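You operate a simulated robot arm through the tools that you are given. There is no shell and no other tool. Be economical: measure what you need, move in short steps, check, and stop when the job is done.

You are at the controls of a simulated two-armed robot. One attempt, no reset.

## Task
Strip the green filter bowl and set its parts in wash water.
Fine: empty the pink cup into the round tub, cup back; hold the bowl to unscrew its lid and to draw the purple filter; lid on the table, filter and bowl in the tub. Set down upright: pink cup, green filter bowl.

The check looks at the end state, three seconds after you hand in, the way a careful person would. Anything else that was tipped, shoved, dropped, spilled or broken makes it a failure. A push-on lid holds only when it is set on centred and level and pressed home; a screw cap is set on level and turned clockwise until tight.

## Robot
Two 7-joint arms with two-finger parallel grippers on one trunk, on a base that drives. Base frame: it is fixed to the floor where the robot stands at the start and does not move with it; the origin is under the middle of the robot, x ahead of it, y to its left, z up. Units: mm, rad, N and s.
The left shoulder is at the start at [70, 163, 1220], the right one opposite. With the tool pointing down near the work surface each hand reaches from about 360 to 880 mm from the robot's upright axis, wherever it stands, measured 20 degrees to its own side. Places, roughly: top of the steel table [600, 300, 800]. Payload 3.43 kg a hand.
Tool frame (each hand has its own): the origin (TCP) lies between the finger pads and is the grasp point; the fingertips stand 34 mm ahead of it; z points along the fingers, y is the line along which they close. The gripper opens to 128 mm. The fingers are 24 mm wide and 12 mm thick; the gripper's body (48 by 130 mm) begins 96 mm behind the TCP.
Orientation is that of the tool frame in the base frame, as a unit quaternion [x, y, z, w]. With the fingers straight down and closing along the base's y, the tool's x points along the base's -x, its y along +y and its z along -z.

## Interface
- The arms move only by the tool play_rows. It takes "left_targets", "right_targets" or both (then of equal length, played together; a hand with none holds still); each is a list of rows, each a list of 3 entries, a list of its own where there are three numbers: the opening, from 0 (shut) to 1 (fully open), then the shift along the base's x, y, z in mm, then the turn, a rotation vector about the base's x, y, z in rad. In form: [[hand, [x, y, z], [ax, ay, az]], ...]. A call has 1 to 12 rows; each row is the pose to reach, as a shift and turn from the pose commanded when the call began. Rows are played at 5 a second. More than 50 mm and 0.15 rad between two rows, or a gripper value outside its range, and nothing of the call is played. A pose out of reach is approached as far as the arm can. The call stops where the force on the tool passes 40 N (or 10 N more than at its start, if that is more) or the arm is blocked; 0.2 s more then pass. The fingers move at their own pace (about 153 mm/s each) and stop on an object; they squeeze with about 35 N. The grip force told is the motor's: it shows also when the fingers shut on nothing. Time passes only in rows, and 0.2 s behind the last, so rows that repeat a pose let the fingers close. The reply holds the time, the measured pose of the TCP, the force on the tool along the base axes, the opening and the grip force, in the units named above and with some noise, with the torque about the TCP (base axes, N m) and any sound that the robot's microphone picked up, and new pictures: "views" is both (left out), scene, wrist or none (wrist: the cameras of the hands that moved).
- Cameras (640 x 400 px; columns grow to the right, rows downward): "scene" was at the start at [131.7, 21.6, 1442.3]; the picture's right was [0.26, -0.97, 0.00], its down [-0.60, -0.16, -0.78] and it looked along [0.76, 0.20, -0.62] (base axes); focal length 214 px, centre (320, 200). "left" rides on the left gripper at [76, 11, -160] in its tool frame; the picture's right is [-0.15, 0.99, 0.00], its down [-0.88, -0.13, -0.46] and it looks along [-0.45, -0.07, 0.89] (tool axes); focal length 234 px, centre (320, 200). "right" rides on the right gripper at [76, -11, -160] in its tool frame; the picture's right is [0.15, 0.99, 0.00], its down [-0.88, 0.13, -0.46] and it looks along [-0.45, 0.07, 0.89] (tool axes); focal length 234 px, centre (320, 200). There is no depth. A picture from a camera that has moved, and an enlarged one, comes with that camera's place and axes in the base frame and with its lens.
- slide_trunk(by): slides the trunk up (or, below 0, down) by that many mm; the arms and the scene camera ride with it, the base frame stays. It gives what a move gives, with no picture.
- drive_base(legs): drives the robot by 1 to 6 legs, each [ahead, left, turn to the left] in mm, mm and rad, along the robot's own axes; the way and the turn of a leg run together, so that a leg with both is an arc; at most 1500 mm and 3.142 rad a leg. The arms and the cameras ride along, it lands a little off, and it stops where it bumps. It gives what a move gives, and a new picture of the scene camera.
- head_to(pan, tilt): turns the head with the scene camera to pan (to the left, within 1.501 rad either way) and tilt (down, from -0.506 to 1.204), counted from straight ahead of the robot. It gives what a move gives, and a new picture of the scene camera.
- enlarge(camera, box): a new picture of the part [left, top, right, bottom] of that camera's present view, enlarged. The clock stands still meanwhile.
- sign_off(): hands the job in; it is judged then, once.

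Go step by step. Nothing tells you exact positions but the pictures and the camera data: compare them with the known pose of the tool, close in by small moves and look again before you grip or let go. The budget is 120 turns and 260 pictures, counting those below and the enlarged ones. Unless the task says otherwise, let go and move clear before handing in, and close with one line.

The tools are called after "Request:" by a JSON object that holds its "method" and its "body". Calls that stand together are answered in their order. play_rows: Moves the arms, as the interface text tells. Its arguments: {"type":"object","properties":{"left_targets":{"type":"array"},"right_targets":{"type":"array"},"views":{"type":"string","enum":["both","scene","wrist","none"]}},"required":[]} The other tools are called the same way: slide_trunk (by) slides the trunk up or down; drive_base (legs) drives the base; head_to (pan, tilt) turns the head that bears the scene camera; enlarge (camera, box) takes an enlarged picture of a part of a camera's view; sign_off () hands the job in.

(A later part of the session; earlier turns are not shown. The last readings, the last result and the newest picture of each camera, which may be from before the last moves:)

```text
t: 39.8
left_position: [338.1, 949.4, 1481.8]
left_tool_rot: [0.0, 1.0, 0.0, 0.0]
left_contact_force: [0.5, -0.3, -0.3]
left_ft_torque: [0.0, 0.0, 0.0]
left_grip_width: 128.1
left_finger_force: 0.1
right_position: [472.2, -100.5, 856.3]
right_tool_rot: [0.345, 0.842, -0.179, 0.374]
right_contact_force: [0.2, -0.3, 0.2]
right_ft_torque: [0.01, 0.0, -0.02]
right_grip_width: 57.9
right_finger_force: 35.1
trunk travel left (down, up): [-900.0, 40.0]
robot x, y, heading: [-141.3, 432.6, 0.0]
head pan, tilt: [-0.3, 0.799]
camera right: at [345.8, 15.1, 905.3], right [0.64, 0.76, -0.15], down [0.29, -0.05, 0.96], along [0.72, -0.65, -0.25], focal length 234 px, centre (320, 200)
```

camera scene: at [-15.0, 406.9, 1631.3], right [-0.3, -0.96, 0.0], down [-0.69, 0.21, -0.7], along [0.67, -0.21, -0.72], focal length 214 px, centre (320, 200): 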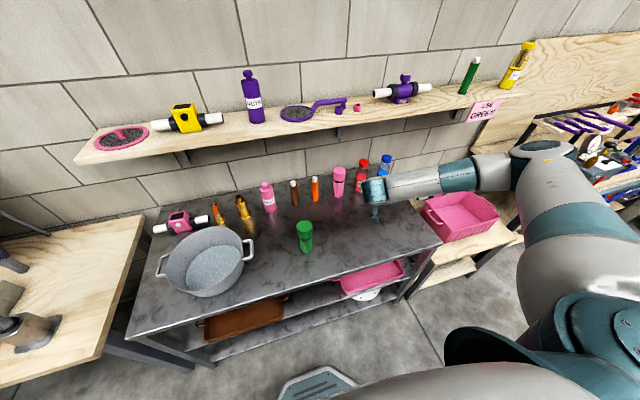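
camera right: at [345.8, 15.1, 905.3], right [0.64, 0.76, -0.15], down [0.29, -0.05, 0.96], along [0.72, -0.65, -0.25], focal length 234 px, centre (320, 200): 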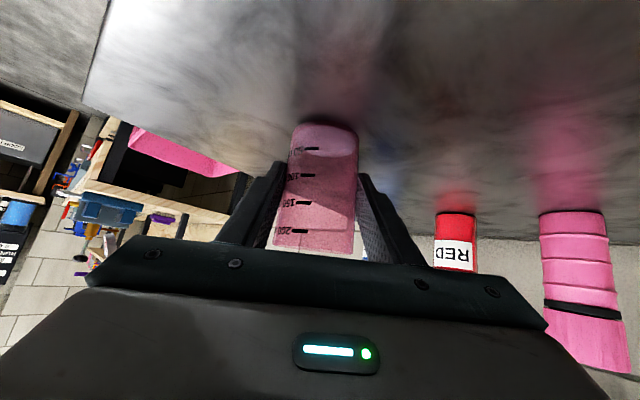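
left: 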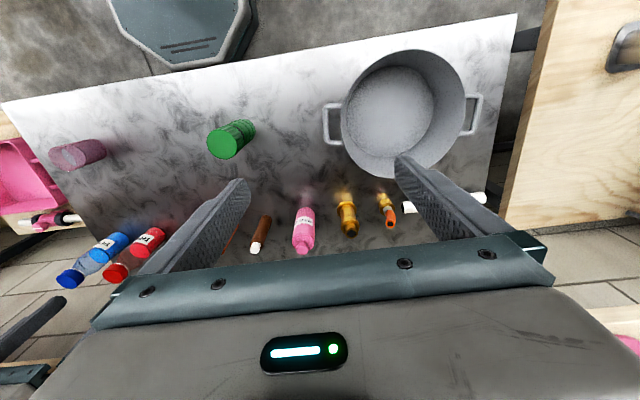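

Lower the last millimetres until contact shows.

Request:
{"method": "play_rows", "body": {"right_targets": [[0.3, [0, 0, -1.5], [0, 0, 0]], [0.3, [0, 0, -3], [0, 0, 0]], [0.3, [0, 0, -3.5], [0, 0, 0]]], "views": "none"}}

```text
t: 40.6
left_position: [336.6, 951.6, 1481.5]
left_tool_rot: [0.0, 1.0, 0.0, 0.0]
left_contact_force: [0.8, 0.3, 0.2]
left_ft_torque: [-0.02, -0.02, 0.01]
left_grip_width: 127.9
left_finger_force: 0.0
right_position: [470.9, -101.7, 855.2]
right_tool_rot: [0.345, 0.842, -0.178, 0.375]
right_contact_force: [-0.5, 0.2, 7.7]
right_ft_torque: [0.05, -0.25, 0.02]
right_grip_width: 57.8
right_finger_force: 34.9
trunk travel left (down, up): [-900.0, 40.0]
robot x, y, heading: [-144.3, 433.4, -0.0]
head pan, tilt: [-0.3, 0.799]
```

Contact (7.7 N). Open and back out along the tool axis.

Request:
{"method": "play_rows", "body": {"right_targets": [[0.4, [0, 0, 0], [0, 0, 0]], [0.6, [0, 0, 0], [0, 0, 0]], [1, [0, 0, 0], [0, 0, 0]], [1, [0, 0, 0], [0, 0, 0]], [1, [-15, 17, 20], [0, 0, 0]], [1, [-35, 39, 46], [0, 0, 0]], [1, [-55, 61, 72], [0, 0, 0]], [1, [-70, 78, 92], [0, 0, 0]]]}}

```text
t: 42.4
left_position: [336.6, 949.5, 1483.2]
left_tool_rot: [0.0, 1.0, 0.0, 0.0]
left_contact_force: [-0.6, -0.4, -0.6]
left_ft_torque: [0.03, -0.01, -0.02]
left_grip_width: 127.9
left_finger_force: 0.0
right_position: [400.2, -23.5, 948.3]
right_tool_rot: [0.345, 0.842, -0.179, 0.374]
right_contact_force: [-1.0, -0.1, 0.9]
right_ft_torque: [-0.03, 0.0, -0.01]
right_grip_width: 128.2
right_finger_force: 0.1
trunk travel left (down, up): [-900.0, 40.0]
robot x, y, heading: [-145.0, 432.5, -0.005]
head pan, tilt: [-0.3, 0.799]
camera scene: at [-15.8, 406.9, 1631.4], right [-0.3, -0.95, 0.0], down [-0.68, 0.21, -0.7], along [0.67, -0.21, -0.72], focal length 214 px, centre (320, 200)
camera right: at [274.6, 91.5, 995.7], right [0.63, 0.76, -0.15], down [0.29, -0.05, 0.96], along [0.72, -0.65, -0.25], focal length 234 px, centre (320, 200)
```

scene: 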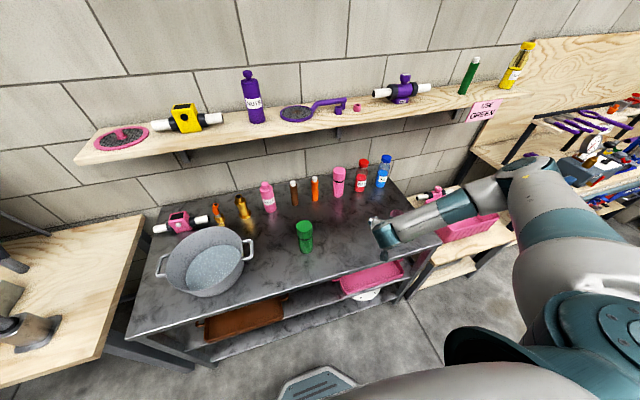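
right: 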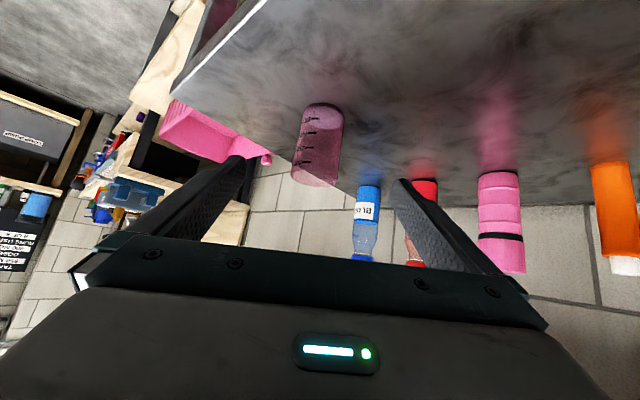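

Cup is back, upright and empty. Next the bowl: back the base off a bit more, then bring the right hand to a pitched side approach on the bowl, yaw +25°.

Request:
{"method": "drive_base", "body": {"legs": [[-60, 0, 0]]}}

Request:
{"method": "play_rows", "body": {"right_targets": [[1, [5, 29, 0], [0, 0, 0.127]], [1, [10, 58, 0], [0, 0, 0.255]], [1, [16, 87, 0], [0, 0, 0.382]], [1, [22, 116, -4], [0, 0, 0.51]], [1, [27, 145, -8], [0, 0, 0.637]], [1, [32, 174, -12], [0, 0, 0.764]], [1, [38, 203, -16], [0, 0, 0.892]], [1, [44, 232, -20], [0, 0, 1.019]], [1, [50, 261, -24], [0, 0, 1.147]], [1, [55, 290, -24], [0, 0, 1.274]]], "views": "wrist"}}

```text
t: 43.4
left_position: [291.8, 950.4, 1477.8]
left_tool_rot: [0.0, 1.0, 0.0, -0.005]
left_contact_force: [0.6, -0.1, -0.9]
left_ft_torque: [0.01, 0.12, 0.01]
left_grip_width: 127.9
left_finger_force: 0.0
right_position: [349.4, -24.1, 941.7]
right_tool_rot: [0.345, 0.844, -0.179, 0.37]
right_contact_force: [0.6, -0.7, -0.8]
right_ft_torque: [0.02, 0.07, -0.08]
right_grip_width: 128.1
right_finger_force: 0.0
trunk travel left (down, up): [-900.0, 40.0]
robot x, y, heading: [-199.6, 431.7, -0.002]
head pan, tilt: [-0.3, 0.799]
camera scene: at [-60.6, 406.7, 1630.1], right [-0.3, -0.95, 0.0], down [-0.69, 0.21, -0.69], along [0.66, -0.21, -0.72], focal length 214 px, centre (320, 200)
```

scene: 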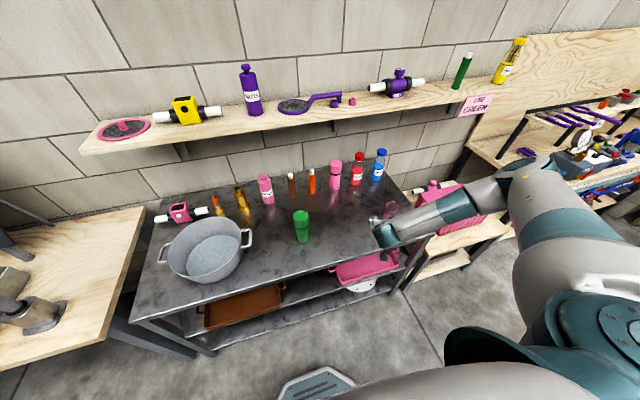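

```text
t: 45.6
left_position: [281.4, 952.7, 1480.7]
left_tool_rot: [0.0, 1.0, -0.001, -0.001]
left_contact_force: [0.3, 0.2, -0.2]
left_ft_torque: [-0.03, 0.01, 0.04]
left_grip_width: 128.1
left_finger_force: 0.0
right_position: [359.4, 325.7, 922.1]
right_tool_rot: [-0.149, 0.942, 0.026, 0.299]
right_contact_force: [0.5, -0.7, 0.6]
right_ft_torque: [-0.09, 0.05, 0.03]
right_grip_width: 128.2
right_finger_force: 0.0
right hand out of reach, approached as far as the arm can: row 2, 3, 4, 5, 6, 7, 8, 9, 10
trunk travel left (down, up): [-900.0, 40.0]
robot x, y, heading: [-197.4, 432.3, -0.001]
head pan, tilt: [-0.3, 0.799]
camera right: at [214.8, 272.8, 1010.4], right [-0.41, 0.9, -0.12], down [0.39, 0.3, 0.87], along [0.82, 0.31, -0.47], focal length 234 px, centre (320, 200)
```

right: 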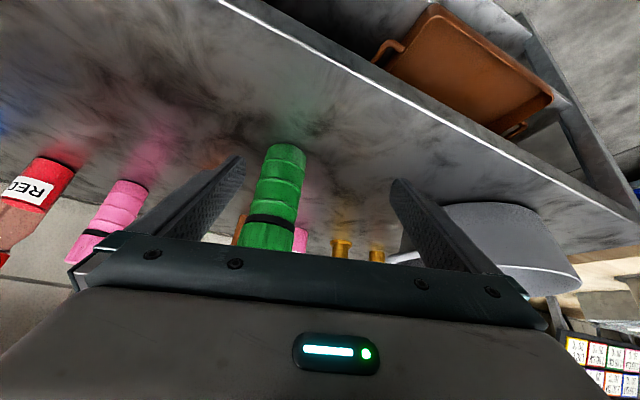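

The hand got near; bowl confirmed at (483,314). I now refine to a 75 mm stand-off with yaw 20°, pitch 40°.

Request:
{"method": "play_rows", "body": {"right_targets": [[1, [20, -10, -8], [0.04, -0.079, 0.017]], [1, [45, -21, -20], [0.081, -0.158, 0.035]], [1, [70, -32, -33], [0.122, -0.237, 0.052]], [1, [70, -32, -33], [0.122, -0.237, 0.052]]], "views": "wrist"}}

```text
t: 46.6
left_position: [280.8, 949.1, 1482.1]
left_tool_rot: [0.0, 1.0, 0.001, -0.001]
left_contact_force: [0.2, 0.0, 0.0]
left_ft_torque: [0.03, 0.04, 0.02]
left_grip_width: 128.0
left_finger_force: 0.1
right_position: [358.1, 324.2, 922.3]
right_tool_rot: [-0.15, 0.942, 0.028, 0.299]
right_contact_force: [0.3, -0.1, 0.3]
right_ft_torque: [0.01, 0.0, -0.03]
right_grip_width: 127.8
right_finger_force: 0.1
right hand out of reach, approached as far as the arm can: row 1, 2, 3, 4
trunk travel left (down, up): [-900.0, 40.0]
robot x, y, heading: [-200.5, 430.1, -0.001]
head pan, tilt: [-0.3, 0.799]
camera right: at [214.3, 270.5, 1010.0], right [-0.41, 0.9, -0.12], down [0.39, 0.29, 0.87], along [0.82, 0.31, -0.47], focal length 234 px, centre (320, 200)
```

right: 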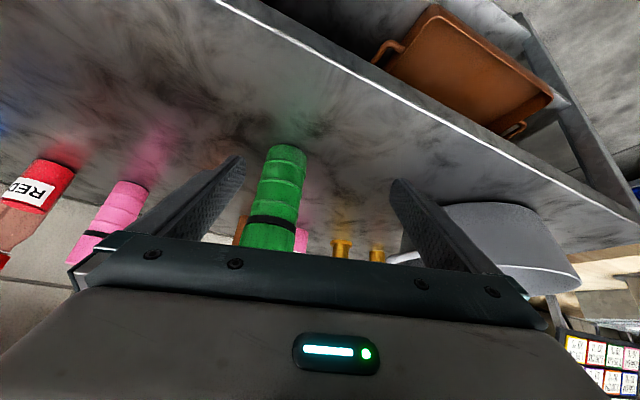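

The arm is stuck in an awkward configuration. Move up and to the right first to free it.

Request:
{"method": "play_rows", "body": {"right_targets": [[1, [0, -30, 30], [0, 0, 0]], [1, [0, -60, 60], [0, 0, 0]], [1, [0, -90, 90], [0.04, -0.079, 0.017]], [1, [20, -110, 120], [0.081, -0.158, 0.035]], [1, [50, -120, 140], [0.122, -0.237, 0.052]], [1, [80, -120, 140], [0.122, -0.237, 0.052]]], "views": "scene"}}

```text
t: 48.0
left_position: [282.4, 950.7, 1481.1]
left_tool_rot: [0.001, 1.0, 0.0, -0.001]
left_contact_force: [0.0, -0.1, -0.5]
left_ft_torque: [0.0, 0.03, 0.03]
left_grip_width: 128.2
left_finger_force: 0.1
right_position: [442.4, 207.4, 1063.4]
right_tool_rot: [-0.158, 0.893, 0.074, 0.415]
right_contact_force: [0.6, -0.2, -0.1]
right_ft_torque: [-0.02, 0.02, -0.02]
right_grip_width: 127.9
right_finger_force: 0.0
trunk travel left (down, up): [-900.0, 40.0]
robot x, y, heading: [-197.2, 432.3, 0.002]
head pan, tilt: [-0.3, 0.799]
camera scene: at [-70.6, 407.5, 1631.2], right [-0.3, -0.95, 0.0], down [-0.69, 0.21, -0.7], along [0.66, -0.21, -0.72], focal length 214 px, centre (320, 200)
```

scene: 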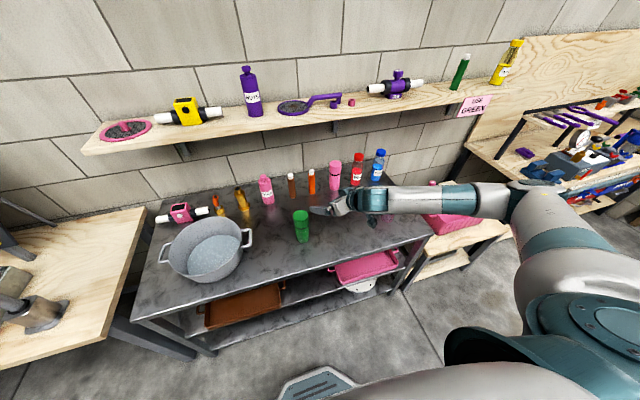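

Freed. Approaching from the right side suits this arm better: yaw 50°, stand-off 85 mm.

Request:
{"method": "play_rows", "body": {"right_targets": [[1, [0, 10, -34], [0, 0, 0.105]], [1, [0, 20, -68], [0, 0, 0.21]], [1, [0, 32, -102], [0, 0, 0.315]], [1, [0, 44, -135], [0, 0, 0.42]], [1, [-1, 57, -166], [0, 0, 0.524]]], "views": "both"}}

```text
t: 49.2
left_position: [283.3, 949.9, 1480.2]
left_tool_rot: [0.0, 1.0, 0.0, -0.002]
left_contact_force: [0.0, 0.0, -0.1]
left_ft_torque: [-0.06, 0.02, -0.01]
left_grip_width: 128.0
left_finger_force: 0.1
right_position: [440.1, 265.7, 896.5]
right_tool_rot: [-0.383, 0.821, 0.18, 0.382]
right_contact_force: [0.0, -0.7, 0.3]
right_ft_torque: [0.0, 0.01, -0.02]
right_grip_width: 127.9
right_finger_force: 0.0
trunk travel left (down, up): [-900.0, 40.0]
robot x, y, heading: [-195.8, 430.6, -0.003]
head pan, tilt: [-0.3, 0.799]
camera scene: at [-70.6, 407.6, 1631.2], right [-0.3, -0.95, 0.0], down [-0.69, 0.21, -0.7], along [0.66, -0.21, -0.72], focal length 214 px, centre (320, 200)
camera right: at [339.6, 126.8, 941.1], right [-0.82, 0.56, -0.11], down [0.04, 0.25, 0.97], along [0.57, 0.79, -0.23], focal length 234 px, centre (320, 200)
```

scene: 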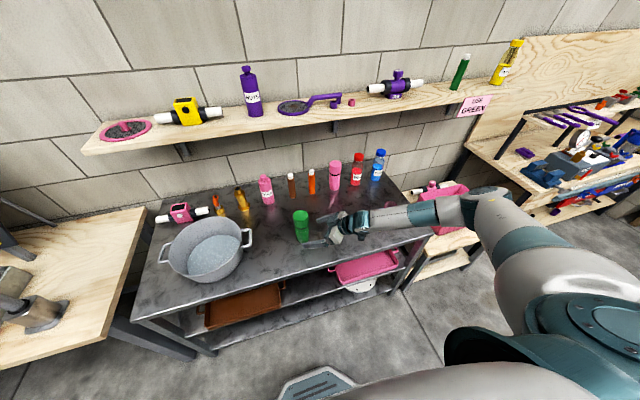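
right: 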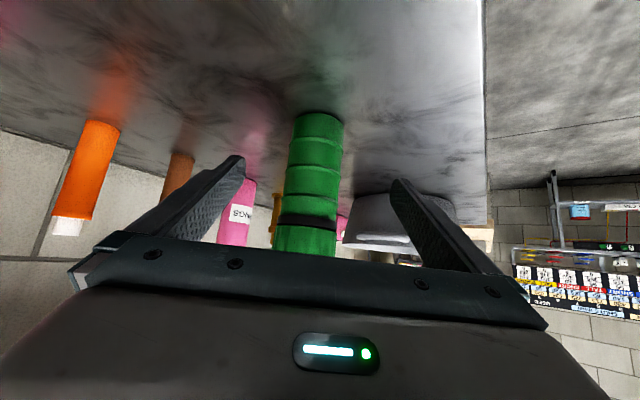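

Bowl is centred in the gripper. Advance and grip the bowl body at z≈842.

Request:
{"method": "play_rows", "body": {"right_targets": [[1, [14, 16, -18], [0, 0, 0]], [1, [28, 32, -36], [0, 0, 0]], [1, [42, 48, -54], [0, 0, 0]], [1, [42, 48, -54], [0, 0, 0]], [0.6, [42, 48, -54], [0, 0, 0]], [0.2, [42, 48, -54], [0, 0, 0]], [0.2, [42, 48, -54], [0, 0, 0]], [0.2, [42, 48, -54], [0, 0, 0]]], "views": "wrist"}}

```text
t: 51.0
left_position: [280.7, 949.9, 1482.1]
left_tool_rot: [0.002, 1.0, 0.0, -0.001]
left_contact_force: [0.4, -1.1, -0.3]
left_ft_torque: [0.0, 0.04, 0.0]
left_grip_width: 127.8
left_finger_force: 0.0
right_position: [481.6, 314.3, 844.2]
right_tool_rot: [-0.383, 0.821, 0.18, 0.383]
right_contact_force: [0.7, -1.5, 1.6]
right_ft_torque: [-0.08, -0.1, -0.01]
right_grip_width: 56.5
right_finger_force: 35.0
trunk travel left (down, up): [-900.0, 40.0]
robot x, y, heading: [-196.3, 431.7, 0.0]
head pan, tilt: [-0.3, 0.799]
camera right: at [380.7, 174.6, 889.5], right [-0.82, 0.56, -0.11], down [0.04, 0.25, 0.97], along [0.57, 0.79, -0.23], focal length 234 px, centre (320, 200)
```

right: 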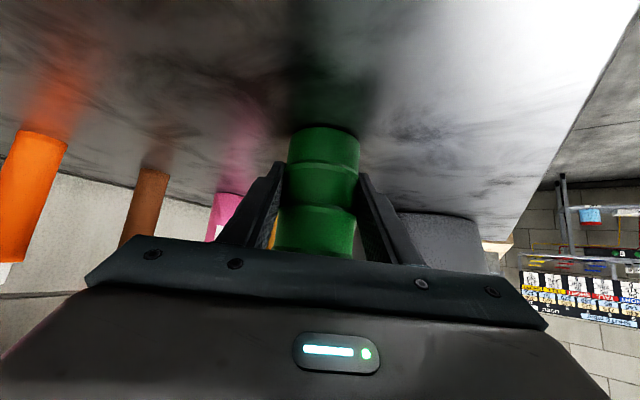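

Bowl gripped (56.5 mm). Now bring the left hand over the bowl from above, pre-turned clockwise.

Request:
{"method": "play_rows", "body": {"left_targets": [[1, [12, -42, -15], [0, 0, -0.06]], [1, [25, -84, -30], [0, 0, -0.12]], [1, [37, -126, -45], [0, 0, -0.18]], [1, [50, -168, -60], [0, 0, -0.24]], [1, [62, -210, -75], [0, 0, -0.3]], [1, [75, -252, -95], [0, 0, -0.36]], [1, [87, -294, -115], [0, 0, -0.42]], [1, [100, -336, -135], [0, 0, -0.48]], [1, [112, -378, -155], [0, 0, -0.54]], [1, [125, -420, -175], [0, 0, -0.6]], [1, [137, -462, -195], [0, 0, -0.66]], [1, [150, -504, -215], [0, 0, -0.72]]], "views": "none"}}

Request:
{"method": "play_rows", "body": {"left_targets": [[1, [15, -42, -20], [0, 0, 0]], [1, [30, -84, -40], [0, 0, 0]], [1, [50, -128, -60], [0, 0, 0]], [1, [52, -130, -105], [0, 0, 0]], [1, [52, -130, -150], [0, 0, 0]]]}}

```text
t: 53.6
left_position: [365.1, 575.6, 1286.0]
left_tool_rot: [0.354, 0.935, -0.001, 0.001]
left_contact_force: [-0.6, 0.0, -0.1]
left_ft_torque: [0.01, -0.03, -0.02]
left_grip_width: 128.1
left_finger_force: 0.1
left hand out of reach, approached as far as the arm can: row 9, 10, 11, 12
right_position: [480.5, 313.4, 846.3]
right_tool_rot: [-0.383, 0.821, 0.181, 0.383]
right_contact_force: [-1.8, -0.4, 2.7]
right_ft_torque: [-0.08, -0.08, -0.03]
right_grip_width: 56.6
right_finger_force: 34.6
trunk travel left (down, up): [-900.0, 40.0]
robot x, y, heading: [-198.9, 429.3, 0.001]
head pan, tilt: [-0.3, 0.799]
```

```text
refused: row 3 steps farther than a row can; nothing moved
```

Too close to the shoulder there; go forward and down first.

Request:
{"method": "play_rows", "body": {"left_targets": [[1, [40, -5, -20], [0, 0, 0]], [1, [80, -15, -40], [0, 0, 0]], [1, [110, -40, -60], [0, 0, 0]], [1, [119, -78, -80], [0, 0, 0]], [1, [119, -118, -100], [0, 0, 0]], [1, [119, -160, -115], [0, 0, 0]], [1, [119, -205, -130], [0, 0, 0]], [1, [119, -240, -145], [0, 0, 0]], [1, [119, -261, -166], [0, 0, 0]]]}}

```text
t: 55.6
left_position: [375.4, 596.2, 1223.3]
left_tool_rot: [0.353, 0.936, 0.0, -0.001]
left_contact_force: [-0.6, -0.1, -0.1]
left_ft_torque: [0.03, 0.0, 0.02]
left_grip_width: 128.1
left_finger_force: 0.1
left hand out of reach, approached as far as the arm can: row 1, 2, 3, 4, 5, 6, 7, 8, 9
right_position: [481.8, 313.9, 845.1]
right_tool_rot: [-0.384, 0.821, 0.181, 0.383]
right_contact_force: [0.7, 0.2, 2.4]
right_ft_torque: [-0.05, -0.12, 0.02]
right_grip_width: 56.2
right_finger_force: 35.0
trunk travel left (down, up): [-900.0, 40.0]
robot x, y, heading: [-197.1, 431.4, -0.004]
head pan, tilt: [-0.3, 0.799]
camera scene: at [-72.7, 406.8, 1631.4], right [-0.3, -0.95, 0.0], down [-0.68, 0.21, -0.7], along [0.67, -0.21, -0.72], focal length 214 px, centre (320, 200)
camera left: at [324.2, 653.4, 1383.3], right [0.76, 0.65, 0.0], down [0.58, -0.68, 0.46], along [0.29, -0.35, -0.89], focal length 234 px, centre (320, 200)
```

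scene: 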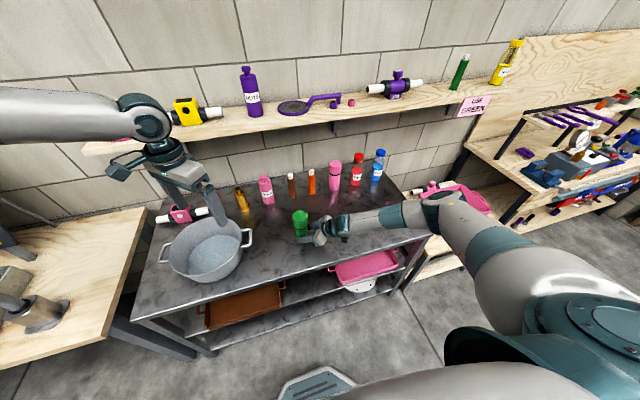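
left: 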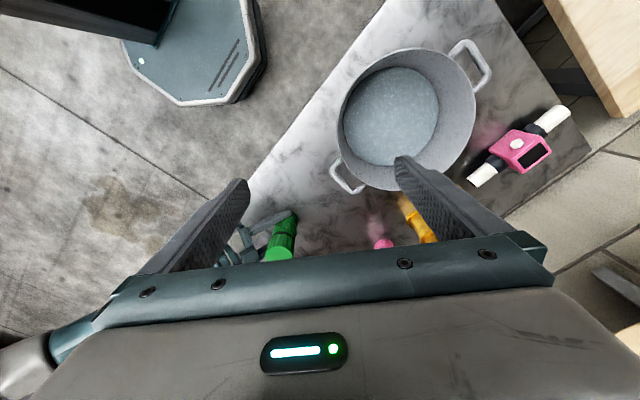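

The left arm is caught on the turned wrist; undo the yaw while moving outward.

Request:
{"method": "play_rows", "body": {"left_targets": [[1, [0, 10, -5], [0, 0, 0.12]], [1, [0, 20, -10], [0, 0, 0.24]], [1, [10, 20, -20], [0, 0, 0.36]], [1, [30, 20, -30], [0, 0, 0.48]], [1, [60, 20, -40], [0, 0, 0.6]], [1, [90, 20, -50], [0, 0, 0.72]], [1, [110, 0, -60], [0, 0, 0.72]], [1, [115, -35, -70], [0, 0, 0.72]]], "views": "scene"}}

```text
t: 57.4
left_position: [428.7, 640.6, 1202.1]
left_tool_rot: [0.0, 1.0, 0.0, 0.0]
left_contact_force: [-0.6, -1.6, 0.5]
left_ft_torque: [0.03, -0.04, -0.04]
left_grip_width: 127.8
left_finger_force: 0.1
left hand out of reach, approached as far as the arm can: row 4, 5, 6, 7, 8
right_position: [481.6, 315.0, 844.5]
right_tool_rot: [-0.383, 0.821, 0.18, 0.383]
right_contact_force: [-0.5, -0.8, 2.8]
right_ft_torque: [-0.11, -0.09, -0.01]
right_grip_width: 56.6
right_finger_force: 35.4
trunk travel left (down, up): [-900.0, 40.0]
robot x, y, heading: [-200.5, 431.9, -0.003]
head pan, tilt: [-0.3, 0.799]
camera scene: at [-72.8, 406.5, 1631.4], right [-0.3, -0.95, 0.0], down [-0.68, 0.21, -0.7], along [0.67, -0.21, -0.72], focal length 214 px, centre (320, 200)
```

scene: 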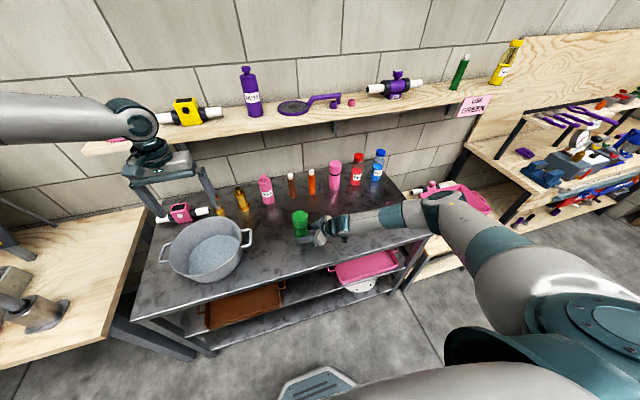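

Lower the left hand here first (tub rim is far below), then move right at the lower height.

Request:
{"method": "play_rows", "body": {"left_targets": [[1, [0, 0, -40], [0, 0, 0]], [1, [0, 0, -80], [0, 0, 0]], [1, [0, 0, -120], [0, 0, 0]], [1, [0, 0, -155], [0, 0, 0]], [1, [30, -20, -155], [0, 0, 0]], [1, [50, -60, -155], [0, 0, 0]], [1, [50, -105, -155], [0, 0, 0]], [1, [50, -150, -155], [0, 0, 0]], [1, [50, -195, -155], [0, 0, 0]]], "views": "both"}}

```text
t: 59.4
left_position: [382.6, 635.5, 1149.6]
left_tool_rot: [0.001, 1.0, 0.0, 0.0]
left_contact_force: [0.2, -0.1, 0.0]
left_ft_torque: [0.0, 0.01, 0.02]
left_grip_width: 128.1
left_finger_force: 0.0
left hand out of reach, approached as far as the arm can: row 1, 2, 3, 4, 5, 6, 7, 8, 9
right_position: [482.3, 313.0, 843.6]
right_tool_rot: [-0.383, 0.821, 0.18, 0.383]
right_contact_force: [-1.4, -0.7, 2.5]
right_ft_torque: [-0.07, -0.06, 0.02]
right_grip_width: 56.1
right_finger_force: 35.0
trunk travel left (down, up): [-900.0, 40.0]
robot x, y, heading: [-196.9, 430.7, -0.003]
head pan, tilt: [-0.3, 0.799]
camera scene: at [-72.8, 406.4, 1631.4], right [-0.3, -0.95, 0.0], down [-0.68, 0.21, -0.7], along [0.67, -0.21, -0.72], focal length 214 px, centre (320, 200)
camera left: at [306.4, 646.6, 1309.8], right [0.15, 0.99, 0.0], down [0.88, -0.13, 0.46], along [0.45, -0.07, -0.89], focal length 234 px, centre (320, 200)
```

scene: 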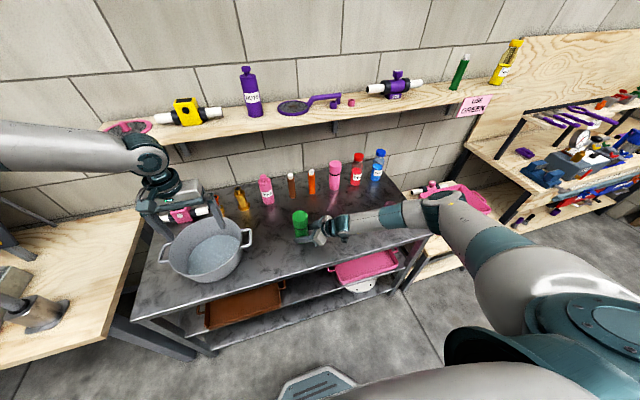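
left: 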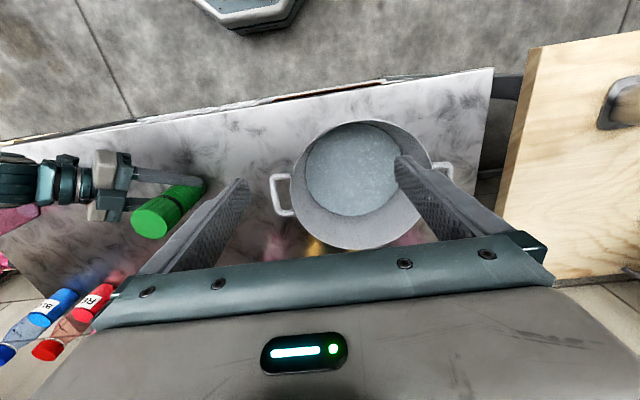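

The left arm's posture is limiting it. Let me look at how it is folded.

Request:
{"method": "head_to", "body": {"pan": 0.9, "tilt": 0.45}}

```text
t: 60.8
left_position: [383.9, 636.1, 1149.3]
left_tool_rot: [0.001, 1.0, 0.0, 0.0]
left_contact_force: [-1.1, 0.1, 0.3]
left_ft_torque: [0.01, 0.02, -0.02]
left_grip_width: 128.0
left_finger_force: 0.0
right_position: [481.1, 313.9, 844.8]
right_tool_rot: [-0.383, 0.821, 0.18, 0.383]
right_contact_force: [-1.3, 0.7, 1.9]
right_ft_torque: [-0.04, -0.06, -0.01]
right_grip_width: 56.4
right_finger_force: 34.6
trunk travel left (down, up): [-900.0, 40.0]
robot x, y, heading: [-201.2, 432.1, -0.003]
head pan, tilt: [0.901, 0.45]
camera scene: at [-92.5, 502.6, 1661.8], right [0.78, -0.62, 0.0], down [-0.27, -0.34, -0.9], along [0.56, 0.7, -0.44], focal length 214 px, centre (320, 200)
```

scene: 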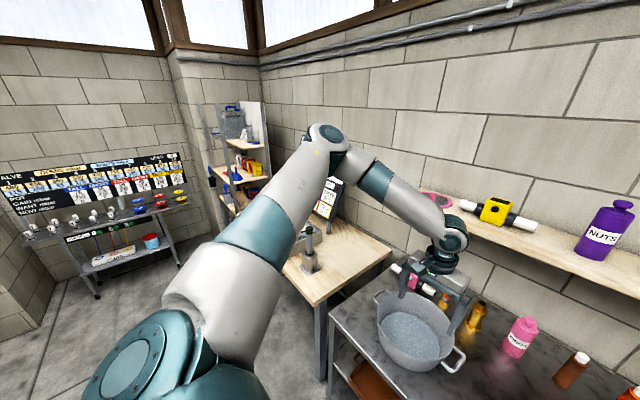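

The raised trunk makes the left forearm too steep. I'll release the bowl (it stands on the table), raise both hands, and bring the trunk back to its nominal height, where tool-down work is comfortable.

Request:
{"method": "play_rows", "body": {"right_targets": [[0.4, [0, 0, 0], [0, 0, 0]], [0.6, [0, 0, 0], [0, 0, 0]], [1, [0, 0, 0], [0, 0, 0]], [1, [0, 0, 0], [0, 0, 0]], [1, [-12, -14, 16], [0, 0, 0]], [1, [-26, -31, 34], [0, 0, 0]], [1, [-42, -50, 55], [0, 0, 0]], [1, [-42, -70, 90], [0, 0, 0]], [1, [-42, -90, 130], [0, 0, 0]], [1, [-42, -100, 175], [0, 0, -0.1]], [1, [-42, -110, 220], [0, 0, -0.2]], [1, [-42, -110, 265], [0, 0, -0.3]]], "left_targets": [[1, [0, 0, 0], [0, 0, 0]], [1, [0, 0, 0], [0, 0, 0]], [1, [0, 0, 0], [0, 0, 0]], [1, [0, 20, 20], [0, 0, 0]], [1, [0, 40, 40], [0, 0, 0]], [1, [0, 60, 70], [0, 0, 0]], [1, [0, 80, 100], [0, 0, 0]], [1, [0, 100, 130], [0, 0, 0]], [1, [0, 120, 160], [0, 0, 0]], [1, [0, 140, 200], [0, 0, 0]], [1, [0, 160, 240], [0, 0, 0]], [1, [0, 180, 270], [0, 0, 0]]], "views": "none"}}

Request:
{"method": "head_to", "body": {"pan": -0.3, "tilt": 0.7}}

```text
t: 63.4
left_position: [386.8, 812.1, 1421.0]
left_tool_rot: [0.001, 1.0, -0.001, -0.001]
left_contact_force: [-0.3, 0.8, 0.2]
left_ft_torque: [-0.05, -0.03, -0.04]
left_grip_width: 128.0
left_finger_force: 0.1
right_position: [440.2, 205.3, 1109.5]
right_tool_rot: [-0.256, 0.869, 0.12, 0.405]
right_contact_force: [0.9, -0.2, 0.2]
right_ft_torque: [-0.02, 0.02, -0.03]
right_grip_width: 128.3
right_finger_force: 0.0
trunk travel left (down, up): [-900.0, 40.0]
robot x, y, heading: [-198.1, 436.7, 0.001]
head pan, tilt: [0.901, 0.45]
```

```text
t: 64.8
left_position: [387.0, 808.6, 1421.0]
left_tool_rot: [0.001, 1.0, 0.0, -0.001]
left_contact_force: [-0.3, 0.1, 0.4]
left_ft_torque: [0.0, -0.02, 0.0]
left_grip_width: 128.1
left_finger_force: 0.1
right_position: [440.1, 203.9, 1108.1]
right_tool_rot: [-0.257, 0.869, 0.121, 0.405]
right_contact_force: [0.5, -0.7, 0.6]
right_ft_torque: [0.0, 0.01, 0.01]
right_grip_width: 128.2
right_finger_force: 0.0
trunk travel left (down, up): [-900.0, 40.0]
robot x, y, heading: [-197.5, 430.8, 0.005]
head pan, tilt: [-0.3, 0.7]
camera scene: at [-68.2, 405.5, 1639.6], right [-0.3, -0.95, 0.0], down [-0.62, 0.19, -0.76], along [0.73, -0.23, -0.64], focal length 214 px, centre (320, 200)
```

scene: 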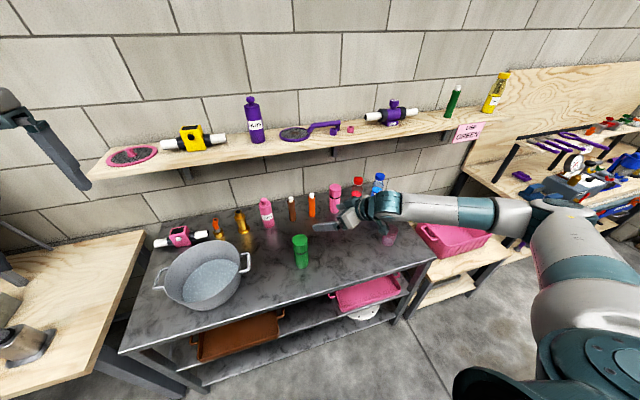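

Bowl stands fine. Raise the right hand some more, then lower the trunk 200 mm.

Request:
{"method": "play_rows", "body": {"right_targets": [[1, [10, -20, 40], [0, 0, -0.1]], [1, [20, -40, 80], [0, 0, -0.2]], [1, [30, -60, 120], [0, 0, -0.3]], [1, [40, -70, 160], [0, 0, -0.4]]], "views": "none"}}

Request:
{"method": "slide_trunk", "body": {"by": -200}}

Request:
{"method": "head_to", "body": {"pan": -0.1, "tilt": 0.7}}

```text
t: 65.8
left_position: [388.3, 811.4, 1420.1]
left_tool_rot: [0.001, 1.0, 0.0, -0.001]
left_contact_force: [0.8, 0.0, -0.6]
left_ft_torque: [0.01, -0.01, 0.03]
left_grip_width: 127.9
left_finger_force: 0.1
right_position: [478.0, 133.7, 1269.3]
right_tool_rot: [-0.078, 0.903, 0.037, 0.422]
right_contact_force: [0.4, -0.9, 0.2]
right_ft_torque: [0.01, -0.02, 0.01]
right_grip_width: 128.2
right_finger_force: 0.0
trunk travel left (down, up): [-900.0, 40.0]
robot x, y, heading: [-201.4, 434.0, -0.002]
head pan, tilt: [-0.3, 0.7]
```

```text
t: 67.9
left_position: [385.9, 810.7, 1220.9]
left_tool_rot: [0.002, 1.0, 0.0, 0.0]
left_contact_force: [0.2, -0.4, -0.3]
left_ft_torque: [0.0, 0.02, 0.01]
left_grip_width: 128.2
left_finger_force: 0.1
right_position: [476.9, 131.7, 1069.2]
right_tool_rot: [-0.078, 0.902, 0.038, 0.422]
right_contact_force: [0.9, 0.1, -0.2]
right_ft_torque: [-0.01, 0.0, 0.02]
right_grip_width: 128.2
right_finger_force: 0.0
trunk travel left (down, up): [-700.0, 240.0]
robot x, y, heading: [-198.7, 430.1, -0.001]
head pan, tilt: [-0.3, 0.7]
```

```text
t: 68.7
left_position: [387.3, 809.4, 1221.5]
left_tool_rot: [0.0, 1.0, 0.0, -0.001]
left_contact_force: [0.4, 0.6, 0.4]
left_ft_torque: [0.0, 0.02, 0.0]
left_grip_width: 128.0
left_finger_force: 0.0
right_position: [478.5, 132.2, 1068.8]
right_tool_rot: [-0.077, 0.903, 0.038, 0.421]
right_contact_force: [-0.7, -0.8, 0.0]
right_ft_torque: [0.01, 0.04, 0.02]
right_grip_width: 128.0
right_finger_force: 0.0
trunk travel left (down, up): [-700.0, 240.0]
robot x, y, heading: [-201.2, 432.0, -0.005]
head pan, tilt: [-0.099, 0.7]
camera scene: at [-64.9, 422.0, 1439.6], right [-0.1, -0.99, 0.0], down [-0.64, 0.07, -0.76], along [0.76, -0.08, -0.64], focal length 214 px, centre (320, 200)
```

scene: 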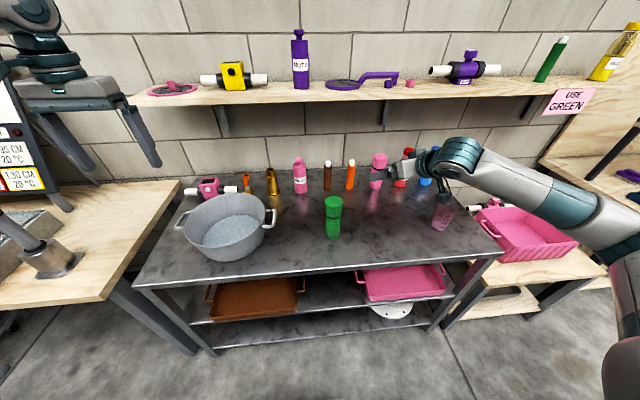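

Now try the left hand tool-down toward the bowl at this trunk height.

Request:
{"method": "play_rows", "body": {"left_targets": [[1, [15, -40, -5], [0, 0, 0]], [1, [30, -80, -10], [0, 0, 0]], [1, [45, -120, -20], [0, 0, 0]], [1, [60, -160, -30], [0, 0, 0]], [1, [75, -200, -40], [0, 0, 0]], [1, [90, -240, -50], [0, 0, 0]], [1, [95, -285, -60], [0, 0, 0]], [1, [97, -330, -70], [0, 0, 0]], [1, [97, -375, -80], [0, 0, 0]], [1, [97, -420, -90], [0, 0, 0]], [1, [97, -460, -105], [0, 0, 0]], [1, [97, -494, -130], [0, 0, 0]]]}}

```text
t: 71.3
left_position: [371.9, 576.3, 1116.9]
left_tool_rot: [0.001, 1.0, -0.001, 0.0]
left_contact_force: [0.1, 0.1, -0.2]
left_ft_torque: [-0.01, -0.02, 0.01]
left_grip_width: 127.8
left_finger_force: 0.0
left hand out of reach, approached as far as the arm can: row 5, 6, 7, 8, 9, 10, 11, 12
right_position: [477.2, 133.4, 1069.7]
right_tool_rot: [-0.078, 0.903, 0.038, 0.421]
right_contact_force: [0.1, -0.4, 0.3]
right_ft_torque: [0.0, 0.05, -0.04]
right_grip_width: 128.0
right_finger_force: 0.0
trunk travel left (down, up): [-700.0, 240.0]
robot x, y, heading: [-197.9, 431.6, -0.001]
head pan, tilt: [-0.099, 0.7]
camera scene: at [-65.1, 421.6, 1439.6], right [-0.1, -0.99, 0.0], down [-0.64, 0.07, -0.76], along [0.76, -0.08, -0.64], focal length 214 px, centre (320, 200)
camera left: at [294.5, 586.6, 1276.4], right [0.15, 0.99, 0.0], down [0.88, -0.13, 0.46], along [0.45, -0.07, -0.89], focal length 234 px, centre (320, 200)
```

scene: 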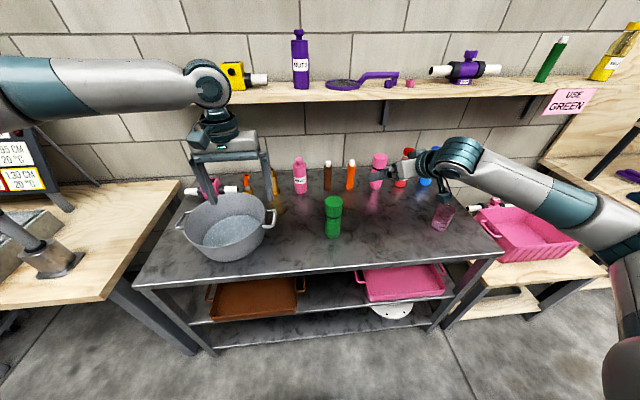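
left: 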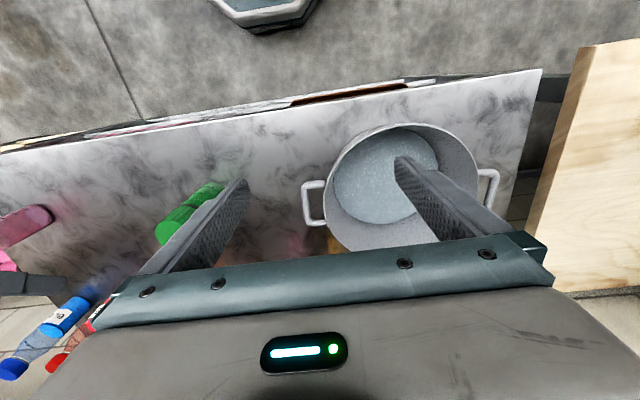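

The left arm doesn't cross the midline tool-down. I'll drive the base right 330 mm so that the bowl lies on the left arm's side.

Request:
{"method": "drive_base", "body": {"legs": [[0, -330, 0]]}}

Request:
{"method": "play_rows", "body": {"left_targets": [[1, [0, 30, 0], [0, 0, 0]], [1, [20, 60, 0], [0, 0, 0]], [1, [50, 70, 0], [0, 0, 0]], [1, [85, 70, -10], [0, 0, 0]], [1, [112, 69, -30], [0, 0, 0]], [1, [112, 69, -30], [0, 0, 0]]]}}

```text
t: 73.4
left_position: [371.7, 252.7, 1116.0]
left_tool_rot: [-0.002, 1.0, -0.002, 0.0]
left_contact_force: [0.9, -0.9, -0.3]
left_ft_torque: [-0.01, 0.02, -0.04]
left_grip_width: 127.8
left_finger_force: 0.1
right_position: [479.7, -189.7, 1069.5]
right_tool_rot: [-0.081, 0.903, 0.039, 0.421]
right_contact_force: [0.7, -0.4, 0.6]
right_ft_torque: [0.02, 0.01, 0.01]
right_grip_width: 128.2
right_finger_force: 0.0
trunk travel left (down, up): [-700.0, 240.0]
robot x, y, heading: [-196.2, 105.0, -0.001]
head pan, tilt: [-0.099, 0.7]
camera scene: at [-64.6, 96.9, 1439.6], right [-0.1, -1.0, 0.0], down [-0.64, 0.06, -0.76], along [0.76, -0.07, -0.64], focal length 214 px, centre (320, 200)
```

scene: 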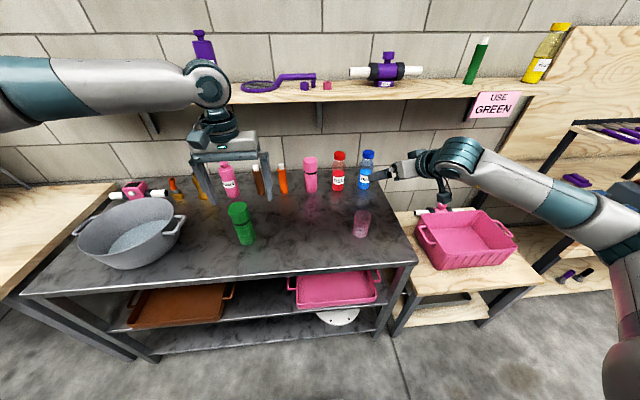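

```text
t: 74.8
left_position: [472.0, 332.0, 1090.4]
left_tool_rot: [-0.002, 1.0, -0.002, 0.001]
left_contact_force: [0.5, 0.3, 0.0]
left_ft_torque: [0.02, -0.05, 0.0]
left_grip_width: 127.8
left_finger_force: 0.1
left hand out of reach, approached as far as the arm can: row 5, 6
right_position: [479.6, -190.2, 1069.3]
right_tool_rot: [-0.081, 0.902, 0.04, 0.422]
right_contact_force: [0.2, 0.4, 0.4]
right_ft_torque: [0.02, 0.02, 0.0]
right_grip_width: 128.0
right_finger_force: 0.1
trunk travel left (down, up): [-700.0, 240.0]
robot x, y, heading: [-197.1, 106.2, 0.002]
head pan, tilt: [-0.099, 0.7]
camera scene: at [-65.3, 95.7, 1439.7], right [-0.1, -1.0, 0.0], down [-0.64, 0.06, -0.77], along [0.76, -0.07, -0.64], focal length 214 px, centre (320, 200)
camera left: at [394.0, 342.2, 1249.7], right [0.14, 0.99, 0.0], down [0.88, -0.12, 0.46], along [0.45, -0.07, -0.89], focal length 234 px, centre (320, 200)
```

scene: 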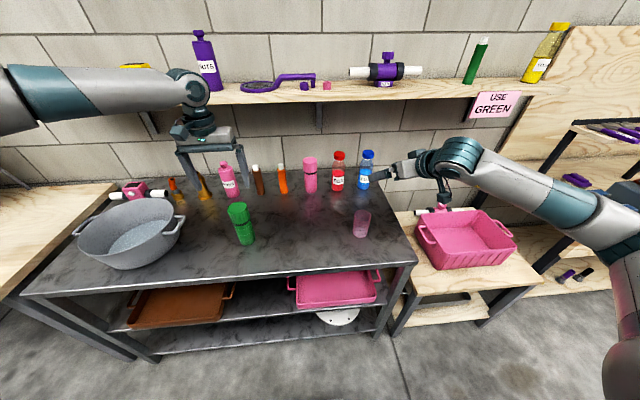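
left: 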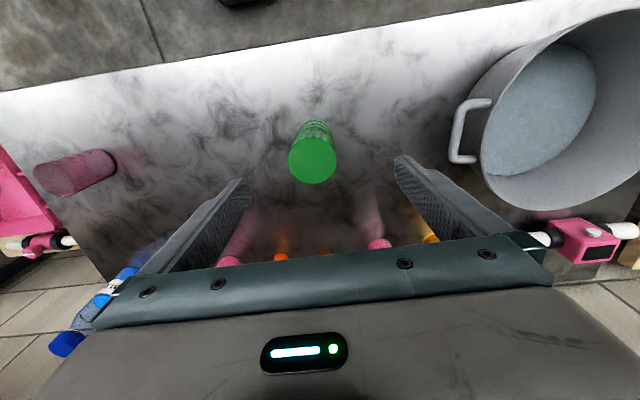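

Lid centre measured at (484,317). The arm is at its outward edge, so I pull the left hand back and drive 100 mm forward.

Request:
{"method": "play_rows", "body": {"left_targets": [[1, [-40, -3, 0], [0, 0, 0]], [1, [-80, -6, 0], [0, 0, 0]]], "views": "none"}}

Request:
{"method": "drive_base", "body": {"legs": [[100, 0, 0]]}}

Request:
{"method": "play_rows", "body": {"left_targets": [[1, [0, -5, -30], [0, 0, 0]], [1, [0, -8, -60], [0, 0, 0]], [1, [0, -8, -60], [0, 0, 0]]], "views": "wrist"}}

```text
t: 75.4
left_position: [389.9, 326.2, 1088.4]
left_tool_rot: [-0.002, 1.0, -0.002, 0.001]
left_contact_force: [-0.4, 0.3, -0.1]
left_ft_torque: [0.02, 0.0, 0.03]
left_grip_width: 128.1
left_finger_force: 0.1
right_position: [479.5, -191.9, 1069.6]
right_tool_rot: [-0.081, 0.902, 0.039, 0.422]
right_contact_force: [0.0, -0.6, 0.0]
right_ft_torque: [0.0, -0.05, 0.01]
right_grip_width: 127.9
right_finger_force: 0.1
trunk travel left (down, up): [-700.0, 240.0]
robot x, y, heading: [-201.7, 106.1, 0.007]
head pan, tilt: [-0.099, 0.7]
```

```text
t: 76.6
left_position: [493.2, 328.5, 1088.3]
left_tool_rot: [-0.002, 1.0, -0.001, 0.001]
left_contact_force: [0.0, -0.5, -0.9]
left_ft_torque: [0.03, -0.02, 0.0]
left_grip_width: 128.2
left_finger_force: 0.2
right_position: [581.2, -189.5, 1069.3]
right_tool_rot: [-0.081, 0.902, 0.039, 0.421]
right_contact_force: [1.2, 0.6, -0.4]
right_ft_torque: [0.01, -0.05, 0.0]
right_grip_width: 128.1
right_finger_force: 0.0
trunk travel left (down, up): [-700.0, 240.0]
robot x, y, heading: [-99.9, 105.4, 0.0]
head pan, tilt: [-0.099, 0.7]
camera scene: at [36.1, 96.8, 1439.7], right [-0.1, -1.0, 0.0], down [-0.64, 0.06, -0.76], along [0.76, -0.07, -0.64], focal length 214 px, centre (320, 200)
```

scene: 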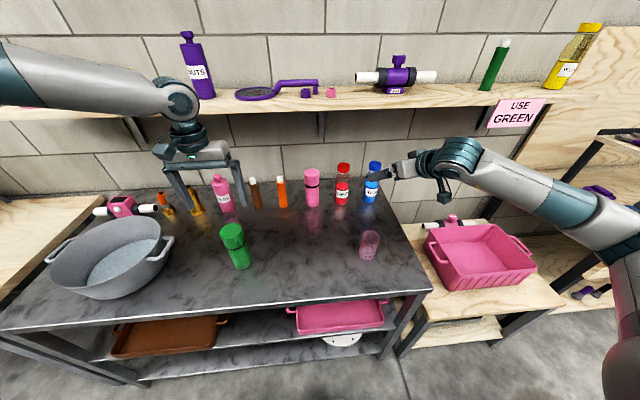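

```text
t: 77.4
left_position: [494.9, 319.8, 1030.4]
left_tool_rot: [-0.003, 1.0, -0.003, 0.001]
left_contact_force: [-0.1, -0.3, -1.0]
left_ft_torque: [-0.03, -0.03, -0.03]
left_grip_width: 127.8
left_finger_force: 0.1
right_position: [581.1, -189.8, 1069.2]
right_tool_rot: [-0.081, 0.902, 0.04, 0.421]
right_contact_force: [-0.3, -0.2, 0.9]
right_ft_torque: [0.01, 0.02, -0.02]
right_grip_width: 128.1
right_finger_force: 0.1
trunk travel left (down, up): [-700.0, 240.0]
robot x, y, heading: [-95.0, 104.7, 0.007]
head pan, tilt: [-0.099, 0.7]
camera left: at [416.6, 330.3, 1189.3], right [0.14, 0.99, 0.0], down [0.88, -0.12, 0.46], along [0.45, -0.07, -0.89], focal length 234 px, centre (320, 200)
```

left: 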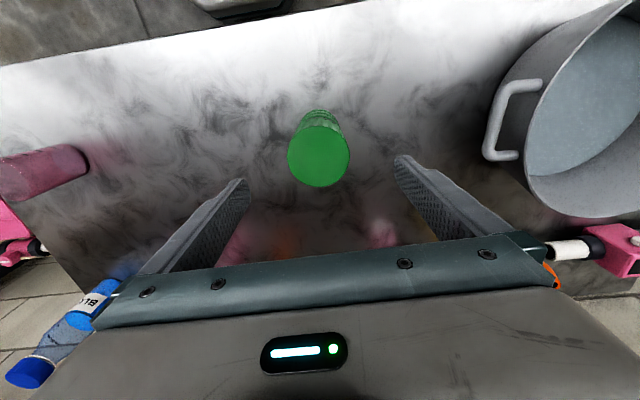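

Left tool-down works here; lid centre (484.5,318). Now bring the right hand around to approach the bowl from the right (yaw 80°).

Request:
{"method": "play_rows", "body": {"right_targets": [[1, [-8, 34, -4], [0, 0, 0.122]], [1, [-16, 68, -8], [0, 0, 0.244]], [1, [-24, 102, -12], [0, 0, 0.366]], [1, [-32, 136, -16], [0, 0, 0.488]], [1, [-40, 170, -22], [0, 0, 0.61]], [1, [-48, 204, -30], [0, 0, 0.732]], [1, [-56, 238, -38], [0, 0, 0.854]], [1, [-64, 272, -46], [0, 0, 0.976]], [1, [-72, 306, -56], [0, 0, 1.098]], [1, [-81, 340, -69], [0, 0, 1.22]]]}}

```text
t: 79.8
left_position: [494.2, 313.9, 1032.9]
left_tool_rot: [-0.003, 1.0, -0.001, 0.004]
left_contact_force: [-0.8, -0.5, -0.2]
left_ft_torque: [0.06, -0.03, 0.01]
left_grip_width: 127.9
left_finger_force: 0.0
right_position: [458.5, 235.5, 1062.6]
right_tool_rot: [-0.583, 0.633, 0.361, 0.36]
right_contact_force: [-0.8, -1.8, 0.6]
right_ft_torque: [0.0, -0.04, -0.02]
right_grip_width: 127.9
right_finger_force: 0.1
right hand out of reach, approached as far as the arm can: row 9
trunk travel left (down, up): [-700.0, 240.0]
robot x, y, heading: [-95.7, 103.5, 0.006]
head pan, tilt: [-0.099, 0.7]
stopped in row 10 (right hand): the arm was blocked; the commanded pose is now the measured one
camera scene: at [33.7, 90.2, 1439.8], right [-0.1, -1.0, -0.01], down [-0.64, 0.07, -0.77], along [0.76, -0.07, -0.64], focal length 214 px, centre (320, 200)
camera right: at [459.6, 59.1, 1072.4], right [-1.0, -0.01, -0.09], down [-0.09, 0.03, 1.0], along [-0.01, 1.0, -0.03], focal length 234 px, centre (320, 200)
```

scene: 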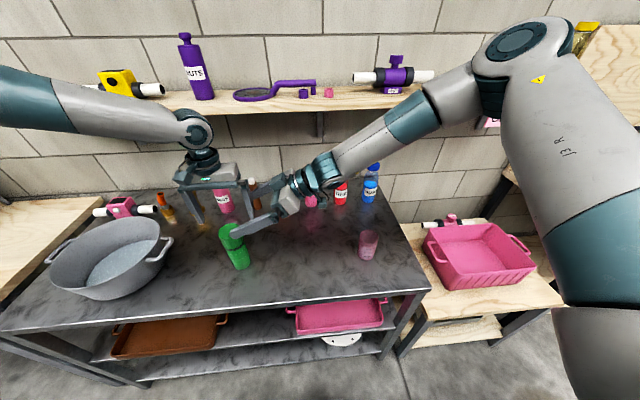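
right: 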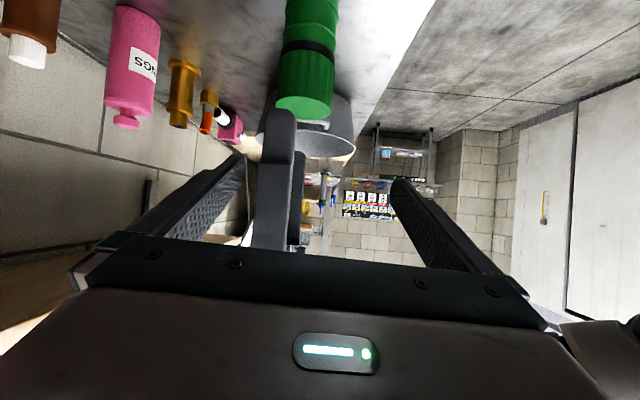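

The right hand slid too far and nudged the left fingers (bowl untouched). Back it off to the right and then down.

Request:
{"method": "play_rows", "body": {"right_targets": [[1, [10, -40, 0], [0, 0, 0]], [1, [20, -80, 0], [0, 0, 0]], [1, [30, -110, -20], [0, 0, 0]], [1, [30, -120, -60], [0, 0, 0]], [1, [25, -115, -100], [0, 0, 0]]]}}

```text
t: 81.0
left_position: [496.8, 319.9, 1030.8]
left_tool_rot: [-0.003, 1.0, -0.002, 0.002]
left_contact_force: [0.3, 0.3, 0.6]
left_ft_torque: [0.01, 0.01, 0.04]
left_grip_width: 127.8
left_finger_force: 0.0
right_position: [486.8, 126.6, 960.7]
right_tool_rot: [-0.583, 0.634, 0.359, 0.36]
right_contact_force: [0.4, 0.5, -0.4]
right_ft_torque: [-0.02, 0.01, -0.05]
right_grip_width: 128.1
right_finger_force: 0.1
trunk travel left (down, up): [-700.0, 240.0]
robot x, y, heading: [-97.5, 107.0, 0.006]
head pan, tilt: [-0.099, 0.7]
camera scene: at [37.5, 96.7, 1439.6], right [-0.1, -1.0, 0.0], down [-0.64, 0.06, -0.76], along [0.76, -0.07, -0.64], focal length 214 px, centre (320, 200)
camera right: at [487.2, -50.5, 971.2], right [-1.0, -0.01, -0.09], down [-0.09, 0.03, 1.0], along [-0.01, 1.0, -0.03], focal length 234 px, centre (320, 200)
```

scene: 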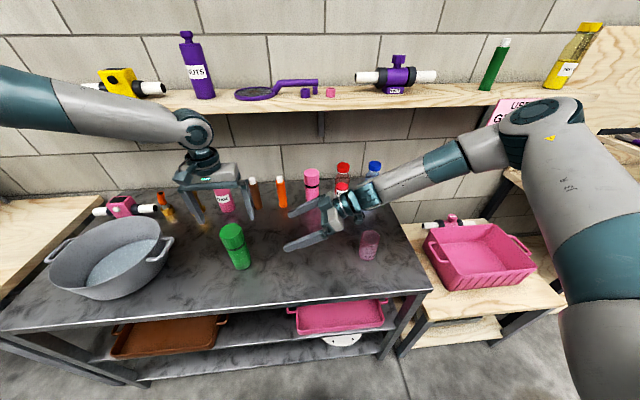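
right: 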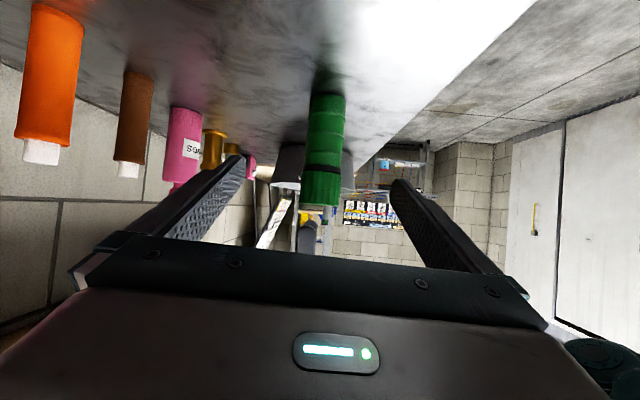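

Good: yaw 87°, pitch 29°, bowl ahead and centred. Move to the stand-off.

Request:
{"method": "play_rows", "body": {"right_targets": [[1, [-1, 25, -25], [0, 0, 0]], [1, [-2, 55, -50], [0, 0, 0]], [1, [-2, 85, -70], [0, 0, 0]], [1, [-2, 115, -80], [0, 0, 0]]], "views": "wrist"}}

```text
t: 82.0
left_position: [496.4, 321.1, 1029.2]
left_tool_rot: [-0.004, 1.0, -0.004, 0.001]
left_contact_force: [0.5, 1.1, 0.0]
left_ft_torque: [0.01, 0.03, 0.0]
left_grip_width: 127.9
left_finger_force: 0.2
right_position: [485.7, 243.6, 881.8]
right_tool_rot: [-0.584, 0.634, 0.359, 0.359]
right_contact_force: [-0.2, 1.1, -0.9]
right_ft_torque: [0.01, -0.01, 0.03]
right_grip_width: 128.1
right_finger_force: 0.0
trunk travel left (down, up): [-700.0, 240.0]
robot x, y, heading: [-98.4, 107.1, 0.003]
head pan, tilt: [-0.099, 0.7]
camera right: at [486.6, 66.6, 892.3], right [-1.0, -0.01, -0.09], down [-0.09, 0.03, 1.0], along [-0.01, 1.0, -0.04], focal length 234 px, centre (320, 200)
```

right: 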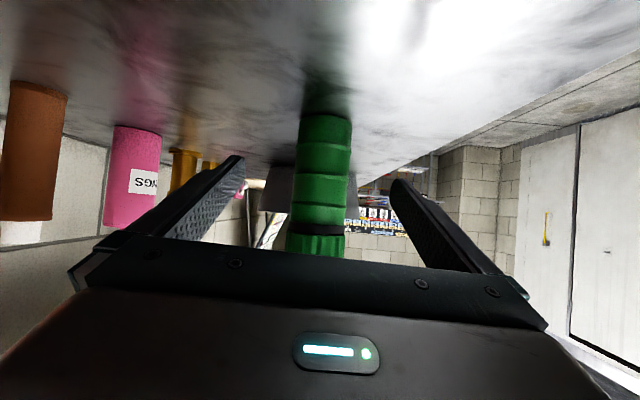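

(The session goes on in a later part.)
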